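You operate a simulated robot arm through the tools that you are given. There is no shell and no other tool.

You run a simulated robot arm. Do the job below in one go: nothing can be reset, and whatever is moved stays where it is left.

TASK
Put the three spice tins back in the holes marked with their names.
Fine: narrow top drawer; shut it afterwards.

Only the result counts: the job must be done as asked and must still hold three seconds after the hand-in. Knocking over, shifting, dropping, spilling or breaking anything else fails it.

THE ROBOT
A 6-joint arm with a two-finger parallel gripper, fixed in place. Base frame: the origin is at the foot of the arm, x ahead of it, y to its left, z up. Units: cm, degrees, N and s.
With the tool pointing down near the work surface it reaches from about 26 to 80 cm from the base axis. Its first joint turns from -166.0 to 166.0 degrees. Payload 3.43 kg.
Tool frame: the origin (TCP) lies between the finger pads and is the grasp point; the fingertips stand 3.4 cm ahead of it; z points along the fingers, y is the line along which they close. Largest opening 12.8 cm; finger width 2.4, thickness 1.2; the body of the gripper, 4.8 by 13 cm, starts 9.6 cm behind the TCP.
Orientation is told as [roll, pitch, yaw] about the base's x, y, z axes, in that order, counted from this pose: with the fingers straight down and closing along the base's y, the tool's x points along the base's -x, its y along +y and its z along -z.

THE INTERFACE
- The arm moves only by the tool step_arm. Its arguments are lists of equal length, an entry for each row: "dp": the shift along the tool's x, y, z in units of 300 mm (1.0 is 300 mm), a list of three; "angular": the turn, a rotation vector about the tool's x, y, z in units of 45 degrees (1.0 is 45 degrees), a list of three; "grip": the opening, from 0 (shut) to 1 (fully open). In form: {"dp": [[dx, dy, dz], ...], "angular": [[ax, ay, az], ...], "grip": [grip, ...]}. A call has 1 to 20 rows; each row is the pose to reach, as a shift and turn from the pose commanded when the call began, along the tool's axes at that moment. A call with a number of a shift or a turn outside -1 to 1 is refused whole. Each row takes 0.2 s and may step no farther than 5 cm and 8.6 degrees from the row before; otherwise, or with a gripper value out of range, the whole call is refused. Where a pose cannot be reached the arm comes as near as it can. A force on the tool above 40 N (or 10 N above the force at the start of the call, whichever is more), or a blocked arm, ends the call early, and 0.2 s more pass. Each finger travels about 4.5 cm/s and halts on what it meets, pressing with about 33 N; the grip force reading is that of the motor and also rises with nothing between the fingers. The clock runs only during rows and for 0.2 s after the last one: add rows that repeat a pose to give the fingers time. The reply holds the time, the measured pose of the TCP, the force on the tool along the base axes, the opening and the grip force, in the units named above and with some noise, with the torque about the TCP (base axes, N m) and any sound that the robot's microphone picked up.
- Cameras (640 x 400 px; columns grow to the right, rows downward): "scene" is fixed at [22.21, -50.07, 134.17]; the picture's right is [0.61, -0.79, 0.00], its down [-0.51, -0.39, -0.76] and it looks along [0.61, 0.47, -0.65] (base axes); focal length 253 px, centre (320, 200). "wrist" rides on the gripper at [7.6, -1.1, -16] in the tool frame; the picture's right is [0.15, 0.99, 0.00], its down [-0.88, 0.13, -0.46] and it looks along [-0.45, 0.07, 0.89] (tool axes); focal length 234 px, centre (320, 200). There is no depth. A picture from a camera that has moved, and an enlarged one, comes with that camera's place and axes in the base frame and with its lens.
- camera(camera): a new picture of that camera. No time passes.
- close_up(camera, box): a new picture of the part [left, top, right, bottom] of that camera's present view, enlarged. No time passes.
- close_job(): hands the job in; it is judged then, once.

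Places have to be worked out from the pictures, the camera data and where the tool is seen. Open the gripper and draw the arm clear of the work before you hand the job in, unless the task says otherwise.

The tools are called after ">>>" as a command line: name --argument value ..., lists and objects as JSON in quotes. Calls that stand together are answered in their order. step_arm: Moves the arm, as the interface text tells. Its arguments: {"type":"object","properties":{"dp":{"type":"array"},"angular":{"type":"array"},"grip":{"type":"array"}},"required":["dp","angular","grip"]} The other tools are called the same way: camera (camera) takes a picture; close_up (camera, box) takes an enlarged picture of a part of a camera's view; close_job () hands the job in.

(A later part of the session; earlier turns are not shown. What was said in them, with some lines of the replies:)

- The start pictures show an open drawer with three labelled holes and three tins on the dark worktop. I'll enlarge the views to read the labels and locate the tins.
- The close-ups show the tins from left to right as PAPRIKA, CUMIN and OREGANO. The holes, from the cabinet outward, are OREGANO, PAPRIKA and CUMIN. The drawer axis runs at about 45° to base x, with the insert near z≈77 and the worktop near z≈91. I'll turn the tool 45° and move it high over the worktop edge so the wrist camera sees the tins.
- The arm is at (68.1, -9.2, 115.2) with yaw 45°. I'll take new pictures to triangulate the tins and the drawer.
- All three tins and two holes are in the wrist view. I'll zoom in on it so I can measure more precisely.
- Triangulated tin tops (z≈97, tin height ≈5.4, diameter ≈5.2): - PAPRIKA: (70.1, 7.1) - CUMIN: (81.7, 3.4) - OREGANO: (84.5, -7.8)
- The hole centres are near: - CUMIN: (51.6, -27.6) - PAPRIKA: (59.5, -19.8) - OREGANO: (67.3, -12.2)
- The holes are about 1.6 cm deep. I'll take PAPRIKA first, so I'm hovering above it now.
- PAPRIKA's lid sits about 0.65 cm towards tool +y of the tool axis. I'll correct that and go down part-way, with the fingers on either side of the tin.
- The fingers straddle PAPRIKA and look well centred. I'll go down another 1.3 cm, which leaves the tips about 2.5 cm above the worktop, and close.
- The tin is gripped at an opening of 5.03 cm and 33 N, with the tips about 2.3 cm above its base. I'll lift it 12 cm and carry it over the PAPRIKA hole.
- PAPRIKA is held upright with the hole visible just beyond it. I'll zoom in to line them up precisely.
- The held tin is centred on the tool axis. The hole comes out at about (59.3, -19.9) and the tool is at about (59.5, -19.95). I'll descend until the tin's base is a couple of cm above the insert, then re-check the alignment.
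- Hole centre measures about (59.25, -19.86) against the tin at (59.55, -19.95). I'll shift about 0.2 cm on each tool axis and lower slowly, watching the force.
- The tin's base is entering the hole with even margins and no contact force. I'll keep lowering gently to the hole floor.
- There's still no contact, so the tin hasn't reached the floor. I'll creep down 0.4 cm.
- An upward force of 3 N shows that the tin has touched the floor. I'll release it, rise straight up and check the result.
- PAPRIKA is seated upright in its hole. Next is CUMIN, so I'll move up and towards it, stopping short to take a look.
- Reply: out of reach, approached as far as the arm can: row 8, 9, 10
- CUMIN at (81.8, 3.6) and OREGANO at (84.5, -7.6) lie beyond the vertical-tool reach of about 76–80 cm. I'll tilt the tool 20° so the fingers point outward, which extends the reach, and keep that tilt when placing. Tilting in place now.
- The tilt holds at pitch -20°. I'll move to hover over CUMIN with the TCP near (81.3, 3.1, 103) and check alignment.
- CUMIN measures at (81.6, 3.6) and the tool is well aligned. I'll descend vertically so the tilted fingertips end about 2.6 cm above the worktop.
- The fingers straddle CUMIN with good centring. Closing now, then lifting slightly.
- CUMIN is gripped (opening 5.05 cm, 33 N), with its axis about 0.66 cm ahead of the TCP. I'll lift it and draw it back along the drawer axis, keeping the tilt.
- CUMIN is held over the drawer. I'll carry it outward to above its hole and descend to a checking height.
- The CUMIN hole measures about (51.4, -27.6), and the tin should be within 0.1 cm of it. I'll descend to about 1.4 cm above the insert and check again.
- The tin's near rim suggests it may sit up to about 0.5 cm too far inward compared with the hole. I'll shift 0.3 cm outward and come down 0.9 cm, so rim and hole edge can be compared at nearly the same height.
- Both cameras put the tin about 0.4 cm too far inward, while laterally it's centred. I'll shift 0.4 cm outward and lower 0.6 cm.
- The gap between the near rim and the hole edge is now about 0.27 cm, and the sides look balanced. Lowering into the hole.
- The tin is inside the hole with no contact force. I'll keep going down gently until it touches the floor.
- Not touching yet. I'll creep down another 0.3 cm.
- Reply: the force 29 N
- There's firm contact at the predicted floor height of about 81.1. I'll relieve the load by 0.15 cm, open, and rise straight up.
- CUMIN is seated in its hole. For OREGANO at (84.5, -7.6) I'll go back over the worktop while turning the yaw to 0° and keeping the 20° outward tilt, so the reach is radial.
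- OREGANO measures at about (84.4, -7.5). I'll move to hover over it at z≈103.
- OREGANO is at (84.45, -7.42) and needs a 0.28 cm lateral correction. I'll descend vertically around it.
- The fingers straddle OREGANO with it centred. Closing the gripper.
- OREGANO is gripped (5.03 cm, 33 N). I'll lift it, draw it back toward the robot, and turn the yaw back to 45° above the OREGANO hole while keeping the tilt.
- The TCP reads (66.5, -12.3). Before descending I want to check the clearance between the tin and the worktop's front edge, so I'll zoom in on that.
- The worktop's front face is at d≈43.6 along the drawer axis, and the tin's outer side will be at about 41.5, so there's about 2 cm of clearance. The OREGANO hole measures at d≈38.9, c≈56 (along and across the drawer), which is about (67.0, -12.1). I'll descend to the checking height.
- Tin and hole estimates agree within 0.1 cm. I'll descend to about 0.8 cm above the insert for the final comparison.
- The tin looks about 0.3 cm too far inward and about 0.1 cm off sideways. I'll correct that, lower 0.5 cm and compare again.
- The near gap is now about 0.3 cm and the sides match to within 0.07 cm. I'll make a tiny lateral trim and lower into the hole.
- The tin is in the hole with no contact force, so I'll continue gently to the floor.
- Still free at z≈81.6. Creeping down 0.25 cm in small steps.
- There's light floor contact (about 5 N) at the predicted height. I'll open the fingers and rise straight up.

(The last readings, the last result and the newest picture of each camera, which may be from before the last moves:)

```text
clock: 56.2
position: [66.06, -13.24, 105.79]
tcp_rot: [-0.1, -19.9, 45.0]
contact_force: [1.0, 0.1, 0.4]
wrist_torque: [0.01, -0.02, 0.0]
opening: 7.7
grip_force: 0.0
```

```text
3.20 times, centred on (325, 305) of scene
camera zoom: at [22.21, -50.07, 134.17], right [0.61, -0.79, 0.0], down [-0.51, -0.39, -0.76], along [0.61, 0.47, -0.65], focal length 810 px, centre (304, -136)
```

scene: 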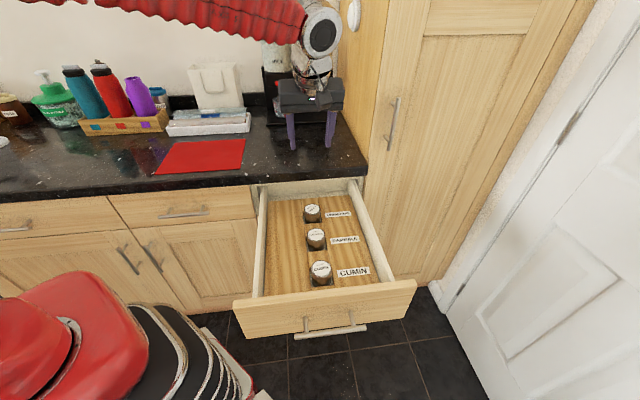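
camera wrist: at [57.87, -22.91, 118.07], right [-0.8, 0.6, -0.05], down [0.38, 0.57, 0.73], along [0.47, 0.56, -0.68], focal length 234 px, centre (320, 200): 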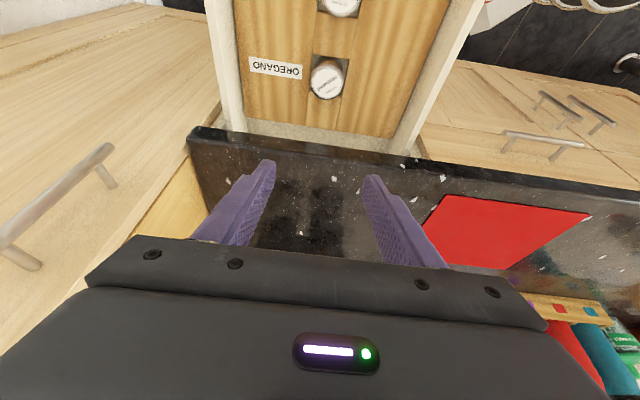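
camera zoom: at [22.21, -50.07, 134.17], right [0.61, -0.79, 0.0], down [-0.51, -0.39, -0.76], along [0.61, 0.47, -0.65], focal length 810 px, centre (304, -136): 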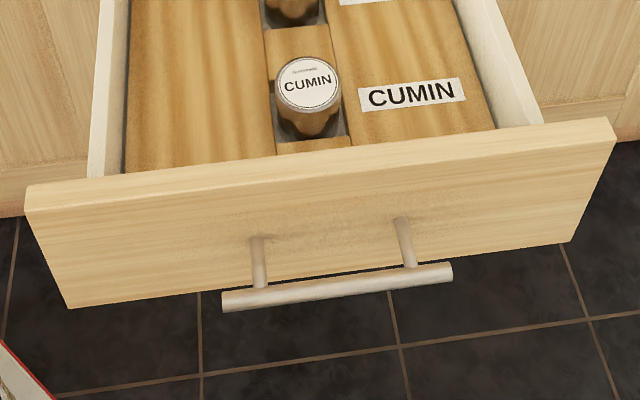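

All three tins are seated under their labels. Now I'll shut the drawer. Its front panel is at d≈8.7 (c from 36 to 77, centre ≈57), with the top near z≈81.5 and the handle near z≈73.5. I'll draw the arm back over the drawer to the outside and close the fingers.

>>> step_arm --dp '[[0.1504, -0.006, -0.0547], [0.3007, -0.012, -0.1094], [0.4511, -0.018, -0.1642], [0.6014, -0.024, -0.2189], [0.7518, -0.028, -0.2736], [0.9, -0.028, -0.3275], [0.9, -0.028, -0.3275]]' --angular '[[0, 0, 0], [0, 0, 0], [0, 0, 0], [0, 0, 0], [0, 0, 0], [0, 0, 0], [0, 0, 0]]' --grip '[0.5, 0.3, 0.1, 0, 0, 0, 0]'

>>> camera --camera "scene"

>>> camera --camera "wrist"

```text
clock: 57.8
position: [46.37, -34.09, 105.82]
tcp_rot: [-0.1, -20.0, 45.0]
contact_force: [-0.3, -0.7, 0.2]
wrist_torque: [-0.02, 0.0, 0.01]
opening: 0.0
grip_force: 33.3
```

```text
taken
```

scene: 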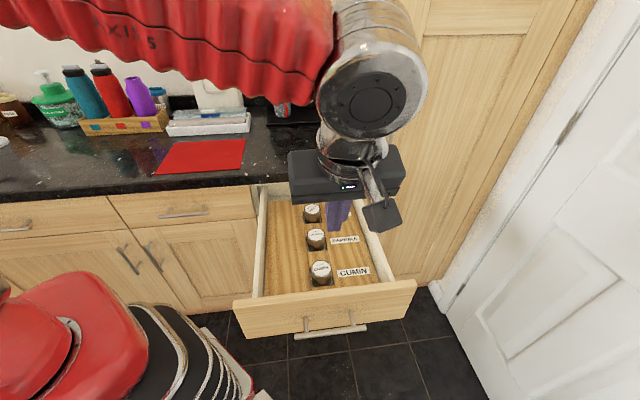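

```text
taken
camera wrist: at [38.24, -43.87, 118.0], right [-0.8, 0.6, -0.05], down [0.38, 0.57, 0.73], along [0.47, 0.56, -0.68], focal length 234 px, centre (320, 200)
```

wrist: 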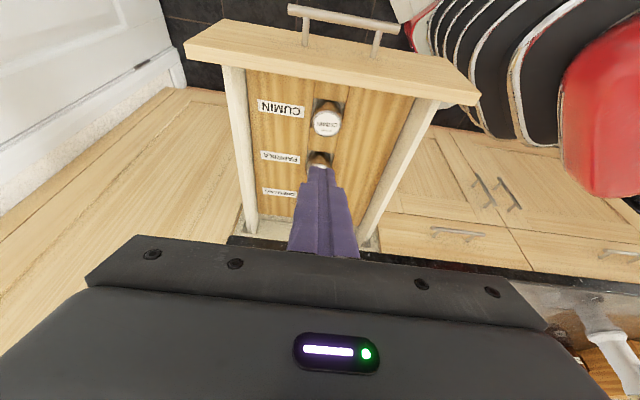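

The arm is partly back with the fingers closed. I'll zoom in on the drawer front to fix the height of its top edge and the handle.

>>> close_up --camera "wrist" --box '[170, 0, 490, 160]'

>>> close_up --camera "scene" --box '[225, 260, 425, 350]'

```text
2.00 times, centred on (330, 80) of wrist
camera zoom: at [38.24, -43.87, 118.0], right [-0.8, 0.6, -0.05], down [0.38, 0.57, 0.73], along [0.47, 0.56, -0.68], focal length 468 px, centre (300, 440)
```

zoom: 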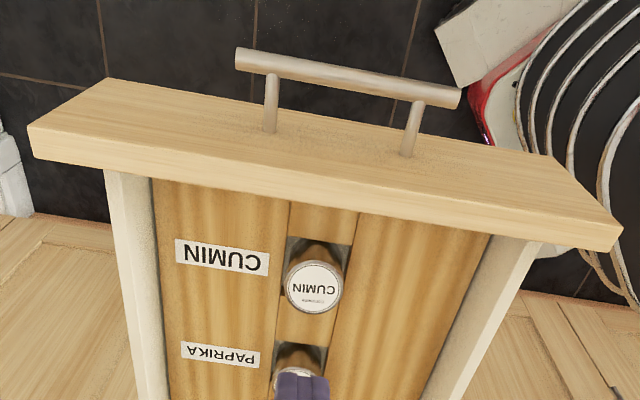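

```text
3.20 times, centred on (325, 305) of scene
camera zoom: at [22.21, -50.07, 134.17], right [0.61, -0.79, 0.0], down [-0.51, -0.39, -0.76], along [0.61, 0.47, -0.65], focal length 810 px, centre (304, -136)
```

zoom: 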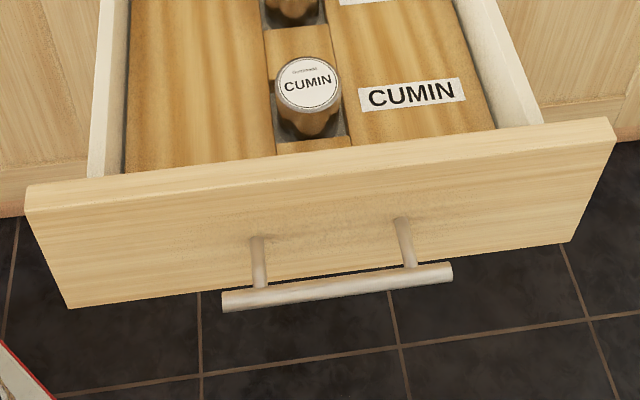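

Triangulation puts the drawer front's outer face at d≈6, its top at z≈86.5, and the handle bar at d≈1.9, z≈80. I'll move outside the panel and come down part-way to confirm the clearance.

>>> step_arm --dp '[[0.1378, 0.0117, -0.0502], [0.2725, 0.0233, -0.0992], [0.3272, 0.0233, 0.0512], [0.3819, 0.0233, 0.2015], [0.4367, 0.0233, 0.3519], [0.4549, 0.0233, 0.402], [0.4549, 0.0233, 0.402]]' --angular '[[0, 0, 0], [0, 0, 0], [0, 0, 0], [0, 0, 0], [0, 0, 0], [0, 0, 0], [0, 0, 0]]' --grip '[0, 0, 0, 0, 0, 0, 0]'

>>> camera --camera "scene"

>>> camera --camera "wrist"

>>> close_up --camera "scene" --box '[260, 220, 420, 340]'

```text
clock: 59.4
position: [39.72, -39.68, 89.73]
tcp_rot: [-0.1, -19.9, 44.9]
contact_force: [-0.3, 0.6, -0.2]
wrist_torque: [0.0, 0.03, 0.02]
opening: 0.02
grip_force: 33.2
```

```text
taken
```

scene: 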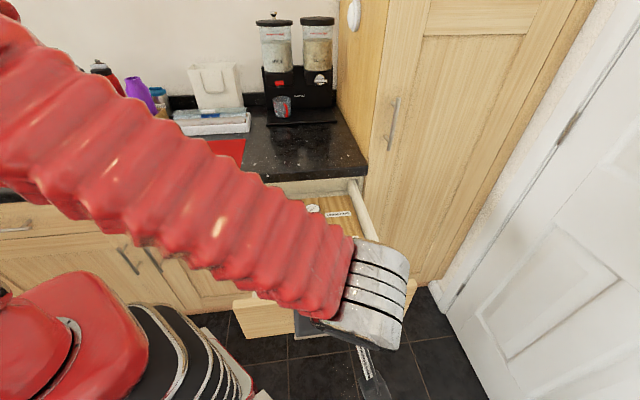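

```text
taken
camera wrist: at [31.5, -49.36, 101.98], right [-0.8, 0.6, -0.05], down [0.38, 0.57, 0.73], along [0.47, 0.56, -0.68], focal length 234 px, centre (320, 200)
```

wrist: 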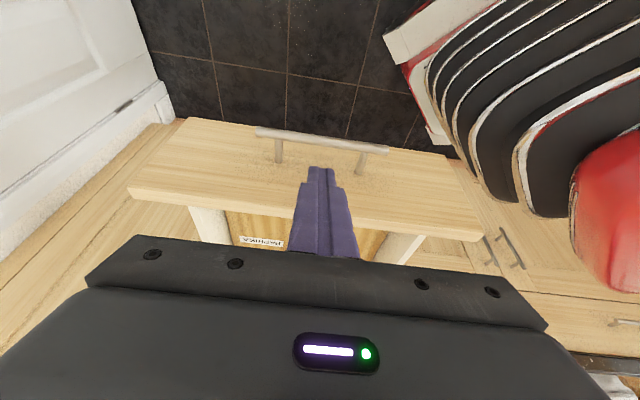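

```text
3.33 times, centred on (340, 280) of scene
camera zoom: at [22.21, -50.07, 134.17], right [0.61, -0.79, 0.0], down [-0.51, -0.39, -0.76], along [0.61, 0.47, -0.65], focal length 844 px, centre (253, -67)
```

zoom: 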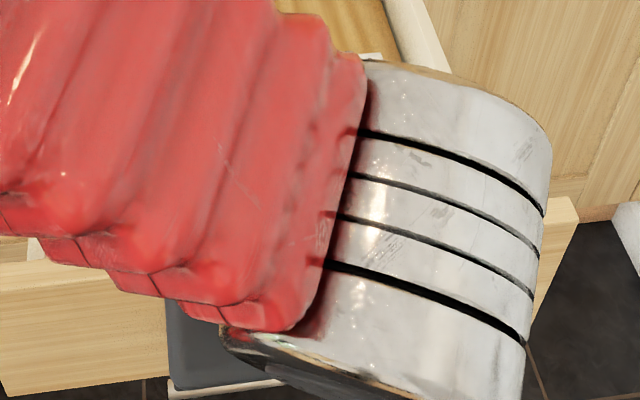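

The fingertips hang about 3.4 cm outside the panel's face, above the handle. I'll lower 3.3 cm so the tips are at z≈83, then ease forward until they touch and start to push.

>>> step_arm --dp '[[0.0188, 0, 0.0517], [0.0376, 0, 0.1034], [0.0376, 0, 0.1034], [-0.0094, 0, 0.1205], [-0.0407, 0, 0.1319], [-0.0564, 0, 0.1376], [-0.072, 0, 0.1433], [-0.0877, 0, 0.149], [-0.1034, 0, 0.1547], [-0.119, 0, 0.1604], [-0.119, 0, 0.1604]]' --angular '[[0, 0, 0], [0, 0, 0], [0, 0, 0], [0, 0, 0], [0, 0, 0], [0, 0, 0], [0, 0, 0], [0, 0, 0], [0, 0, 0], [0, 0, 0], [0, 0, 0]]' --grip '[0, 0, 0, 0, 0, 0, 0, 0, 0, 0, 0]'

>>> camera --camera "wrist"

>>> camera --camera "scene"

```text
clock: 61.8
position: [43.25, -35.98, 86.62]
tcp_rot: [0.0, -20.0, 44.9]
contact_force: [0.0, -0.1, -0.2]
wrist_torque: [-0.02, 0.02, 0.0]
opening: 0.0
grip_force: 32.4
```

```text
taken
camera wrist: at [35.07, -45.69, 98.86], right [-0.8, 0.6, -0.05], down [0.38, 0.57, 0.73], along [0.47, 0.56, -0.68], focal length 234 px, centre (320, 200)
```

wrist: 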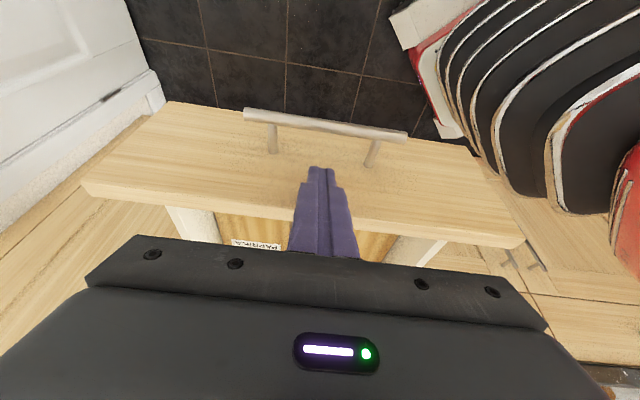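

```text
taken
```

scene: 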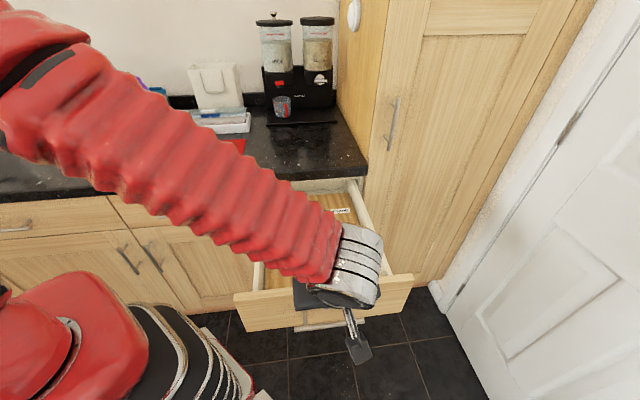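

The drawer has started to slide (panel now at d≈7.3) with almost no force. I'll keep pushing it straight in at a gentle speed.

>>> step_arm --dp '[[-0.0313, 0, 0.0114], [-0.0626, 0, 0.0228], [-0.094, 0, 0.0342], [-0.1253, 0, 0.0456], [-0.1566, 0, 0.057], [-0.1879, 0, 0.0684], [-0.2193, 0, 0.0798], [-0.2506, 0, 0.0912], [-0.2819, 0, 0.1026], [-0.3132, 0, 0.114], [-0.3446, 0, 0.1254], [-0.3759, 0, 0.1368], [-0.4072, 0, 0.1482], [-0.4385, 0, 0.1596], [-0.4699, 0, 0.171], [-0.5012, 0, 0.1824], [-0.5325, 0, 0.1938], [-0.5638, 0, 0.2052], [-0.5952, 0, 0.2166], [-0.6265, 0, 0.228]]' --angular '[[0, 0, 0], [0, 0, 0], [0, 0, 0], [0, 0, 0], [0, 0, 0], [0, 0, 0], [0, 0, 0], [0, 0, 0], [0, 0, 0], [0, 0, 0], [0, 0, 0], [0, 0, 0], [0, 0, 0], [0, 0, 0], [0, 0, 0], [0, 0, 0], [0, 0, 0], [0, 0, 0], [0, 0, 0], [0, 0, 0]]' --grip '[0, 0, 0, 0, 0, 0, 0, 0, 0, 0, 0, 0, 0, 0, 0, 0, 0, 0, 0, 0]'

>>> camera --camera "wrist"

>>> camera --camera "scene"

```text
clock: 66.0
position: [57.44, -21.86, 86.69]
tcp_rot: [-0.2, -19.9, 45.0]
contact_force: [1.1, -0.1, 0.2]
wrist_torque: [0.01, 0.0, -0.01]
opening: 0.01
grip_force: 32.9
```

```text
taken
camera wrist: at [49.27, -31.5, 98.9], right [-0.8, 0.6, -0.05], down [0.38, 0.57, 0.73], along [0.47, 0.56, -0.68], focal length 234 px, centre (320, 200)
```

wrist: 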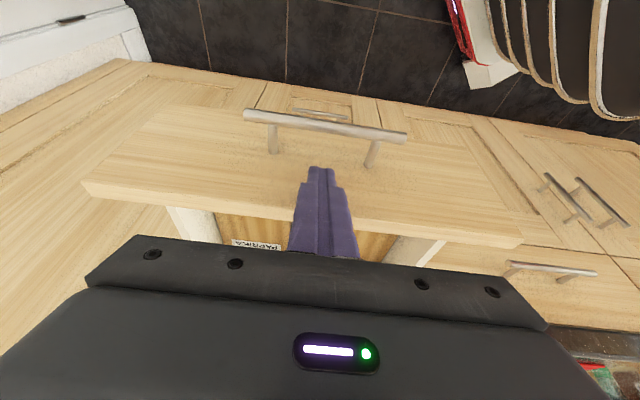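

```text
taken
```

scene: 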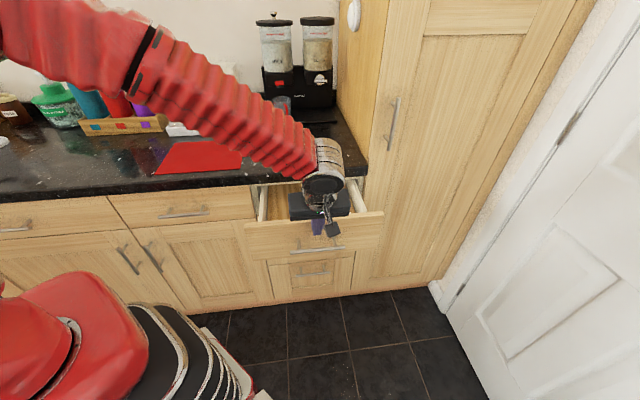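

The drawer is about two-thirds shut (panel at d≈27.3), the tins are riding along and force is negligible. I'll push on, slowing towards the end.

>>> step_arm --dp '[[-0.0313, 0, 0.0114], [-0.0626, 0, 0.0228], [-0.094, 0, 0.0342], [-0.1253, 0, 0.0456], [-0.1566, 0, 0.057], [-0.1879, 0, 0.0684], [-0.2193, 0, 0.0798], [-0.2506, 0, 0.0912], [-0.2819, 0, 0.1026], [-0.3132, 0, 0.114], [-0.3446, 0, 0.1254], [-0.3602, 0, 0.1311], [-0.3602, 0, 0.1311]]' --angular '[[0, 0, 0], [0, 0, 0], [0, 0, 0], [0, 0, 0], [0, 0, 0], [0, 0, 0], [0, 0, 0], [0, 0, 0], [0, 0, 0], [0, 0, 0], [0, 0, 0], [0, 0, 0], [0, 0, 0]]' --grip '[0, 0, 0, 0, 0, 0, 0, 0, 0, 0, 0, 0, 0]'

>>> camera --camera "wrist"

>>> close_up --camera "scene" --box '[220, 120, 400, 250]'

```text
clock: 68.8
position: [65.5, -13.91, 86.61]
tcp_rot: [0.0, -20.1, 44.9]
contact_force: [0.2, 1.1, -0.1]
wrist_torque: [0.02, 0.0, 0.02]
opening: 0.0
grip_force: 33.1
```

```text
taken
camera wrist: at [57.32, -23.51, 98.84], right [-0.8, 0.6, -0.05], down [0.38, 0.57, 0.73], along [0.47, 0.56, -0.68], focal length 234 px, centre (320, 200)
```

wrist: 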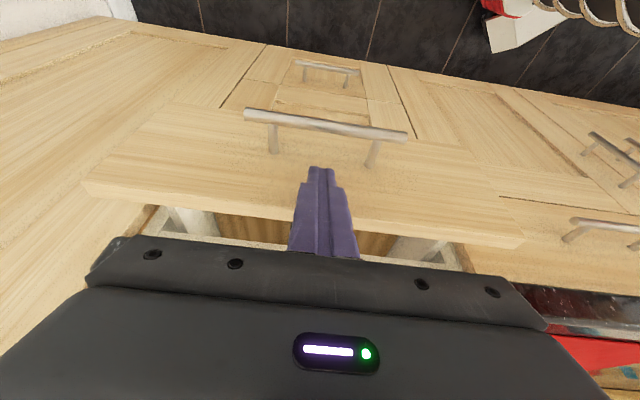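

```text
3.08 times, centred on (310, 185) of scene
camera zoom: at [22.21, -50.07, 134.17], right [0.61, -0.79, 0.0], down [-0.51, -0.39, -0.76], along [0.61, 0.47, -0.65], focal length 779 px, centre (351, 246)
```

zoom: 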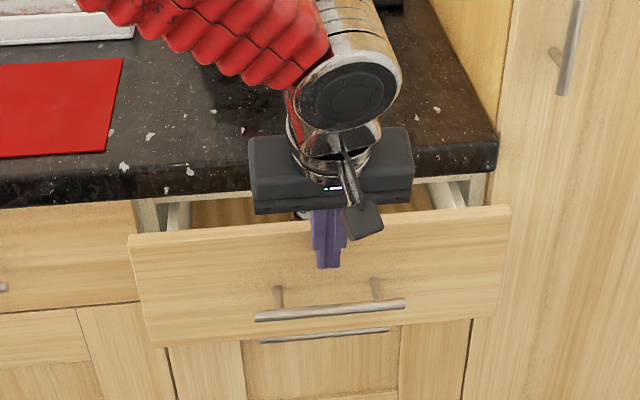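

The panel is at d≈38.7, still about 4–5 cm from flush, and the gripper body is clear above the worktop. I'll push 4 cm more in small steps.

>>> step_arm --dp '[[-0.0157, 0, 0.0057], [-0.0313, 0, 0.0114], [-0.047, 0, 0.0171], [-0.0626, 0, 0.0228], [-0.0783, 0, 0.0285], [-0.094, 0, 0.0342], [-0.1096, 0, 0.0399], [-0.1253, 0, 0.0456], [-0.1253, 0, 0.0456]]' --angular '[[0, 0, 0], [0, 0, 0], [0, 0, 0], [0, 0, 0], [0, 0, 0], [0, 0, 0], [0, 0, 0], [0, 0, 0], [0, 0, 0]]' --grip '[0, 0, 0, 0, 0, 0, 0, 0, 0]'

>>> camera --camera "wrist"

>>> close_up --camera "scene" --box '[200, 120, 400, 260]'

```text
clock: 70.8
position: [68.3, -10.95, 86.57]
tcp_rot: [-0.1, -20.0, 45.0]
contact_force: [0.9, 1.1, 0.5]
wrist_torque: [0.0, 0.01, 0.04]
opening: 0.01
grip_force: 32.8
```

```text
taken
camera wrist: at [60.22, -20.72, 98.82], right [-0.8, 0.6, -0.05], down [0.38, 0.57, 0.73], along [0.47, 0.56, -0.68], focal length 234 px, centre (320, 200)
```

wrist: 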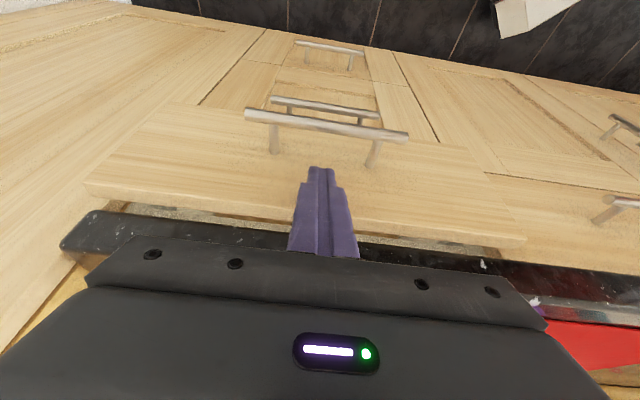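

```text
2.86 times, centred on (300, 190) of scene
camera zoom: at [22.21, -50.07, 134.17], right [0.61, -0.79, 0.0], down [-0.51, -0.39, -0.76], along [0.61, 0.47, -0.65], focal length 723 px, centre (377, 229)
```

zoom: 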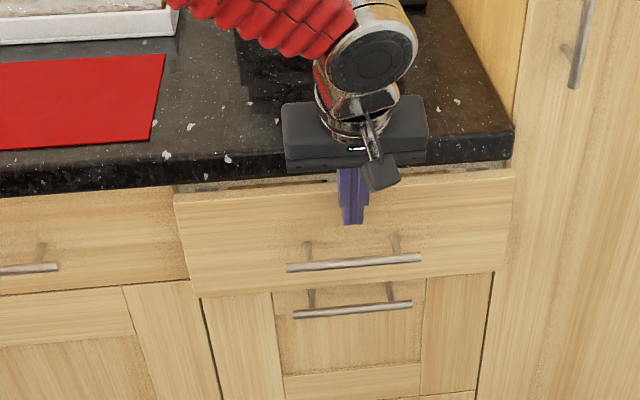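

The panel is at d≈42.8 and still stands about 2 cm proud of its neighbour. I'll push on in 0.3 cm steps, watching for the stop.

>>> step_arm --dp '[[-0.0094, 0, 0.0034], [-0.0188, 0, 0.0068], [-0.0282, 0, 0.0103], [-0.0376, 0, 0.0137], [-0.047, 0, 0.0171], [-0.047, 0, 0.0171]]' --angular '[[0, 0, 0], [0, 0, 0], [0, 0, 0], [0, 0, 0], [0, 0, 0], [0, 0, 0]]' --grip '[0, 0, 0, 0, 0, 0]'

>>> camera --camera "wrist"

>>> close_up --camera "scene" --box '[240, 150, 390, 250]'

```text
clock: 72.2
position: [69.49, -10.01, 86.56]
tcp_rot: [0.0, -20.1, 45.0]
contact_force: [0.0, -1.6, -0.4]
wrist_torque: [-0.04, 0.03, 0.0]
opening: 0.01
grip_force: 32.9
```

```text
taken
camera wrist: at [61.3, -19.66, 98.85], right [-0.8, 0.6, -0.05], down [0.38, 0.57, 0.73], along [0.47, 0.56, -0.68], focal length 234 px, centre (320, 200)
```

wrist: 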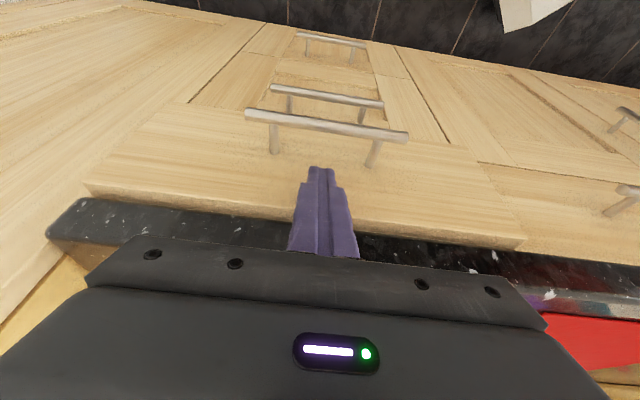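

```text
4.00 times, centred on (315, 200) of scene
camera zoom: at [22.21, -50.07, 134.17], right [0.61, -0.79, 0.0], down [-0.51, -0.39, -0.76], along [0.61, 0.47, -0.65], focal length 1012 px, centre (340, 200)
```

zoom: 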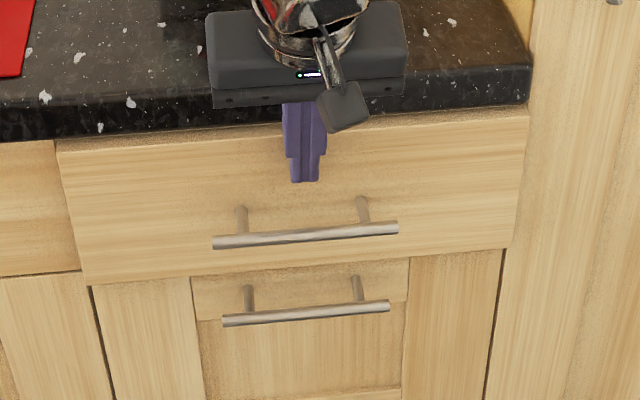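

It's nearly flush, with the panel at d≈44.3 and no stop force yet. I'll push another centimetre in 0.2 cm steps.

>>> step_arm --dp '[[-0.0063, 0, 0.0023], [-0.0125, 0, 0.0046], [-0.0188, 0, 0.0068], [-0.0251, 0, 0.0091], [-0.0313, 0, 0.0114], [-0.0313, 0, 0.0114]]' --angular '[[0, 0, 0], [0, 0, 0], [0, 0, 0], [0, 0, 0], [0, 0, 0], [0, 0, 0]]' --grip '[0, 0, 0, 0, 0, 0]'

>>> camera --camera "wrist"

>>> close_up --camera "scene" --box '[240, 150, 390, 250]'

```text
clock: 73.6
position: [70.25, -9.16, 86.58]
tcp_rot: [-0.1, -20.0, 45.0]
contact_force: [0.2, 0.4, 0.0]
wrist_torque: [-0.01, -0.03, 0.0]
opening: 0.0
grip_force: 32.9
```

```text
taken
camera wrist: at [62.0, -18.94, 98.86], right [-0.8, 0.6, -0.05], down [0.38, 0.57, 0.73], along [0.47, 0.56, -0.68], focal length 234 px, centre (320, 200)
```

wrist: 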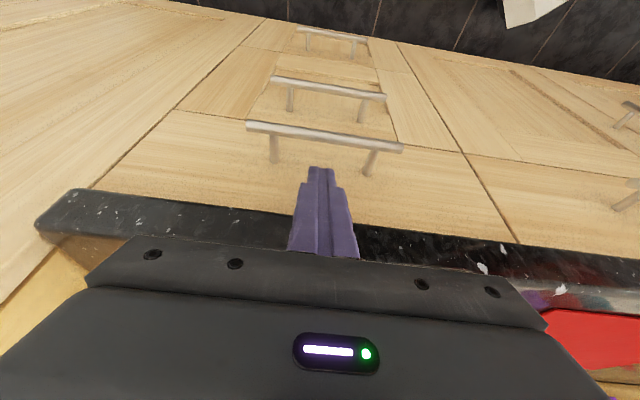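

```text
4.00 times, centred on (315, 200) of scene
camera zoom: at [22.21, -50.07, 134.17], right [0.61, -0.79, 0.0], down [-0.51, -0.39, -0.76], along [0.61, 0.47, -0.65], focal length 1012 px, centre (340, 200)
```

zoom: 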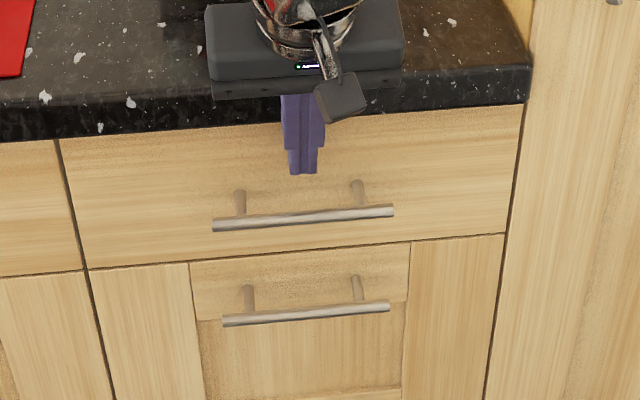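

The front now looks flush with the neighbouring drawer and seems to have slipped slightly ahead of the fingers. I'll press a little further to confirm it's against its stop.

>>> step_arm --dp '[[-0.0063, 0, 0.0023], [-0.0125, 0, 0.0046], [-0.0188, 0, 0.0068], [-0.0251, 0, 0.0091], [-0.0251, 0, 0.0091]]' --angular '[[0, 0, 0], [0, 0, 0], [0, 0, 0], [0, 0, 0], [0, 0, 0]]' --grip '[0, 0, 0, 0, 0]'

>>> camera --camera "wrist"

>>> close_up --camera "scene" --box '[240, 150, 390, 250]'

```text
clock: 74.8
position: [70.8, -8.73, 86.63]
tcp_rot: [-0.1, -20.0, 45.0]
contact_force: [1.0, -0.5, 0.2]
wrist_torque: [-0.02, -0.04, -0.02]
opening: 0.03
grip_force: 32.9
```

```text
taken
camera wrist: at [62.54, -18.38, 98.83], right [-0.8, 0.6, -0.05], down [0.38, 0.57, 0.73], along [0.47, 0.56, -0.68], focal length 234 px, centre (320, 200)
```

wrist: 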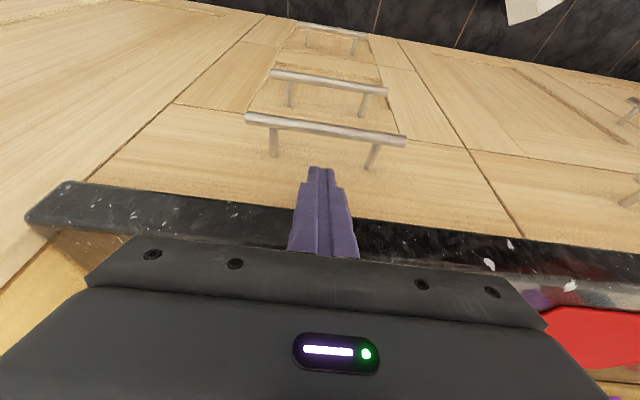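

```text
4.00 times, centred on (315, 200) of scene
camera zoom: at [22.21, -50.07, 134.17], right [0.61, -0.79, 0.0], down [-0.51, -0.39, -0.76], along [0.61, 0.47, -0.65], focal length 1012 px, centre (340, 200)
```

zoom: 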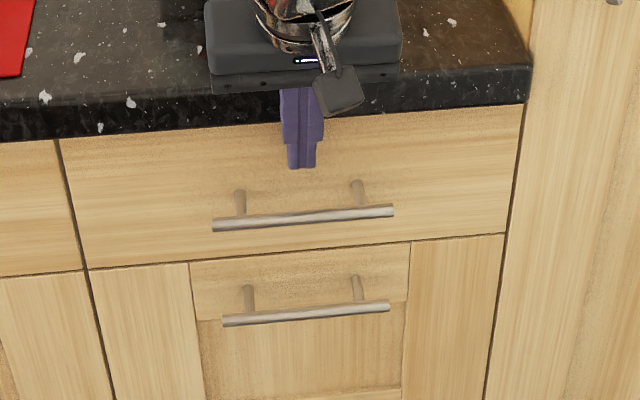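

The drawer didn't move while the fingers advanced freely, so it looks closed with a small gap to the fingers. I'll touch it gently to verify that it's against the stop.

>>> step_arm --dp '[[-0.0047, 0, 0.0017], [-0.0094, 0, 0.0034], [-0.0141, 0, 0.0051], [-0.0188, 0, 0.0068], [-0.0219, 0, 0.008], [-0.0219, 0, 0.008]]' --angular '[[0, 0, 0], [0, 0, 0], [0, 0, 0], [0, 0, 0], [0, 0, 0], [0, 0, 0]]' --grip '[0, 0, 0, 0, 0, 0]'

>>> close_up --camera "wrist" --box '[230, 90, 420, 260]'

>>> close_up --camera "scene" --box '[240, 150, 390, 250]'

```text
clock: 75.6
position: [70.73, -8.71, 86.54]
tcp_rot: [0.1, -19.6, 44.9]
contact_force: [-7.1, -3.2, 2.0]
wrist_torque: [0.03, -0.04, 0.0]
opening: 0.0
grip_force: 32.6
stopped in row 3: the force on the tool passed its limit at 44 N (the readings are from after the stop); the commanded pose is now the measured one
```

```text
2.35 times, centred on (325, 175) of wrist
camera zoom: at [62.67, -18.37, 98.88], right [-0.8, 0.6, -0.05], down [0.39, 0.57, 0.73], along [0.47, 0.56, -0.69], focal length 551 px, centre (308, 259)
```

zoom: 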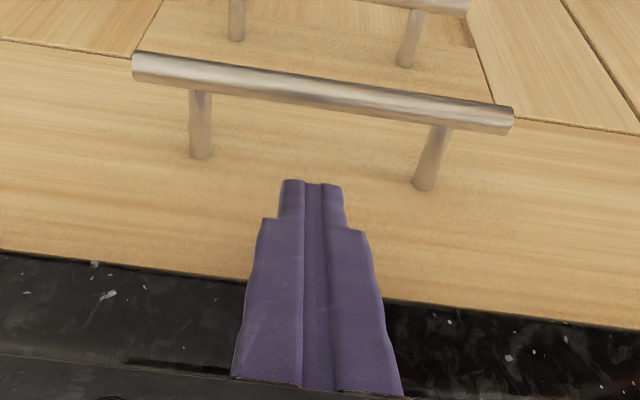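

```text
4.00 times, centred on (315, 200) of scene
camera zoom: at [22.21, -50.07, 134.17], right [0.61, -0.79, 0.0], down [-0.51, -0.39, -0.76], along [0.61, 0.47, -0.65], focal length 1012 px, centre (340, 200)
```

zoom: 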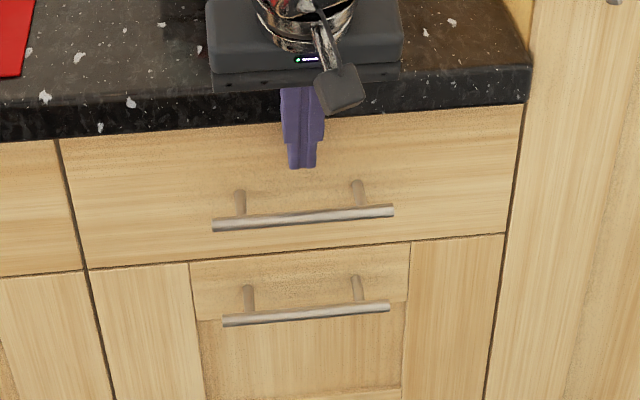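

Firm contact (the stop was reached at 44 N) with the front flush shows that the drawer is fully shut. I'll back straight off above the handle, then raise the arm clear and open the gripper.

>>> step_arm --dp '[[0.0157, 0, -0.0057], [0.0626, 0, -0.0228], [0.157, 0, -0.057], [0.282, 0, -0.1026], [0.407, 0, -0.148], [0.47, 0, -0.171], [0.423, 0, -0.3], [0.37, 0, -0.44], [0.32, 0, -0.58], [0.27, 0, -0.72], [0.25, 0, -0.78], [0.25, 0, -0.78], [0.25, 0, -0.78]]' --angular '[[0, 0, 0], [0, 0, 0], [0, 0, 0], [0, 0, 0], [0, 0, 0], [0, 0, 0], [0, 0, 0], [0, 0, 0], [0, 0, 0], [0, 0, 0], [0, 0, 0], [0, 0, 0], [0, 0, 0]]' --grip '[0, 0, 0, 0, 0, 0, 0, 0.2, 0.4, 0.6, 0.8, 0.8, 0.8]'

>>> camera --camera "scene"

>>> camera --camera "wrist"

>>> close_up --camera "scene" --box '[200, 140, 400, 260]'

```text
clock: 78.4
position: [60.21, -19.07, 106.06]
tcp_rot: [0.1, -19.7, 44.9]
contact_force: [0.6, 0.0, -0.4]
wrist_torque: [0.01, 0.01, 0.0]
opening: 10.25
grip_force: 0.1
```

```text
taken
```

scene: 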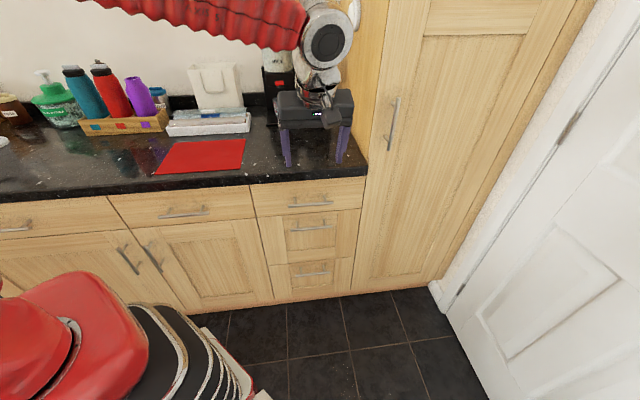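

```text
taken
camera wrist: at [52.03, -28.67, 118.34], right [-0.8, 0.6, -0.05], down [0.39, 0.57, 0.73], along [0.47, 0.56, -0.69], focal length 234 px, centre (320, 200)
```

wrist: 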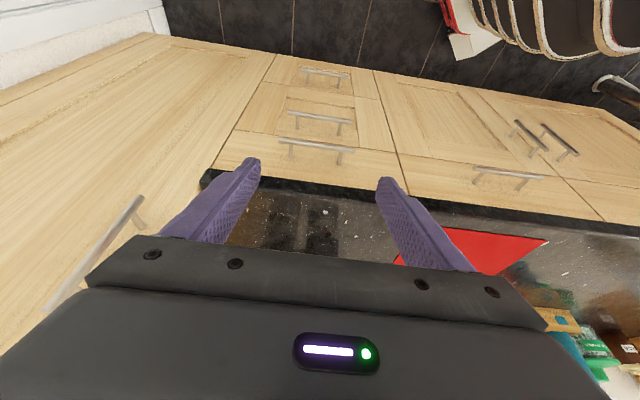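

```text
3.20 times, centred on (300, 200) of scene
camera zoom: at [22.21, -50.07, 134.17], right [0.61, -0.79, 0.0], down [-0.51, -0.39, -0.76], along [0.61, 0.47, -0.65], focal length 810 px, centre (384, 200)
```

zoom: 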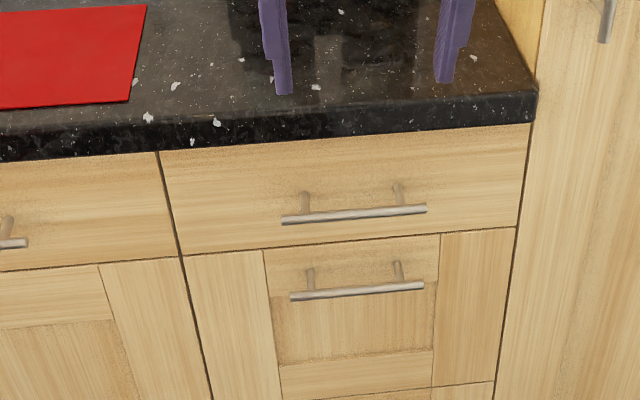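

The drawer is shut flush, the worktop is otherwise undisturbed and the gripper is open. I'll draw the arm a bit further back before handing in.

>>> step_arm --dp '[[0.1, 0, -0.1], [0.2, 0, -0.2], [0.3, 0, -0.28], [0.3, 0, -0.28]]' --angular '[[0, 0, 0], [0, 0, 0], [0, 0, 0], [0, 0, 0]]' --grip '[0.8, 0.8, 0.8, 0.8]'

>>> camera --camera "scene"

```text
clock: 79.4
position: [52.08, -26.82, 110.93]
tcp_rot: [0.0, -19.7, 45.0]
contact_force: [0.2, 0.3, 0.6]
wrist_torque: [0.0, -0.01, 0.01]
opening: 10.24
grip_force: 0.0
```

```text
taken
```

scene: 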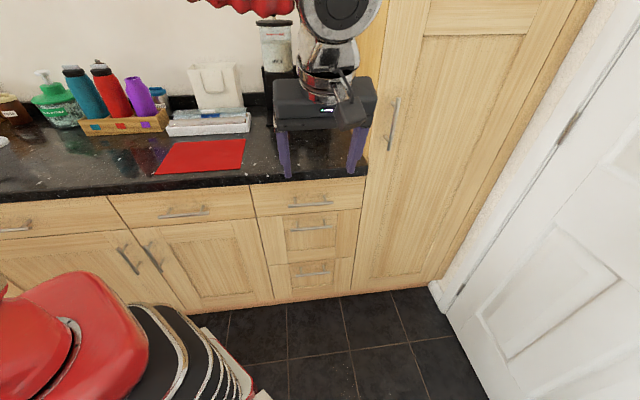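

The three tins are in their named holes, the drawer is flush and shut, and the arm is clear with the gripper open. Handing in.

>>> close_job

```text
The job is handed in.
```

The three spice tins are back in the holes marked with their names (CUMIN, PAPRIKA and OREGANO), and the narrow top drawer is shut.

- **Tins:** I lowered each one until it touched the bottom of its hole. In the last picture before closing, all three stood upright next to the right label. I couldn't see them once the drawer was shut.
- **Drawer:** The front sits flush with the drawer next to it. When I pressed once more, it met a firm stop.
- **Everything else:** In the last picture, the rest of the worktop looks undisturbed.

I handed in with the gripper open and the arm drawn back and up from the drawer. The hand-in was accepted, but no result came back.
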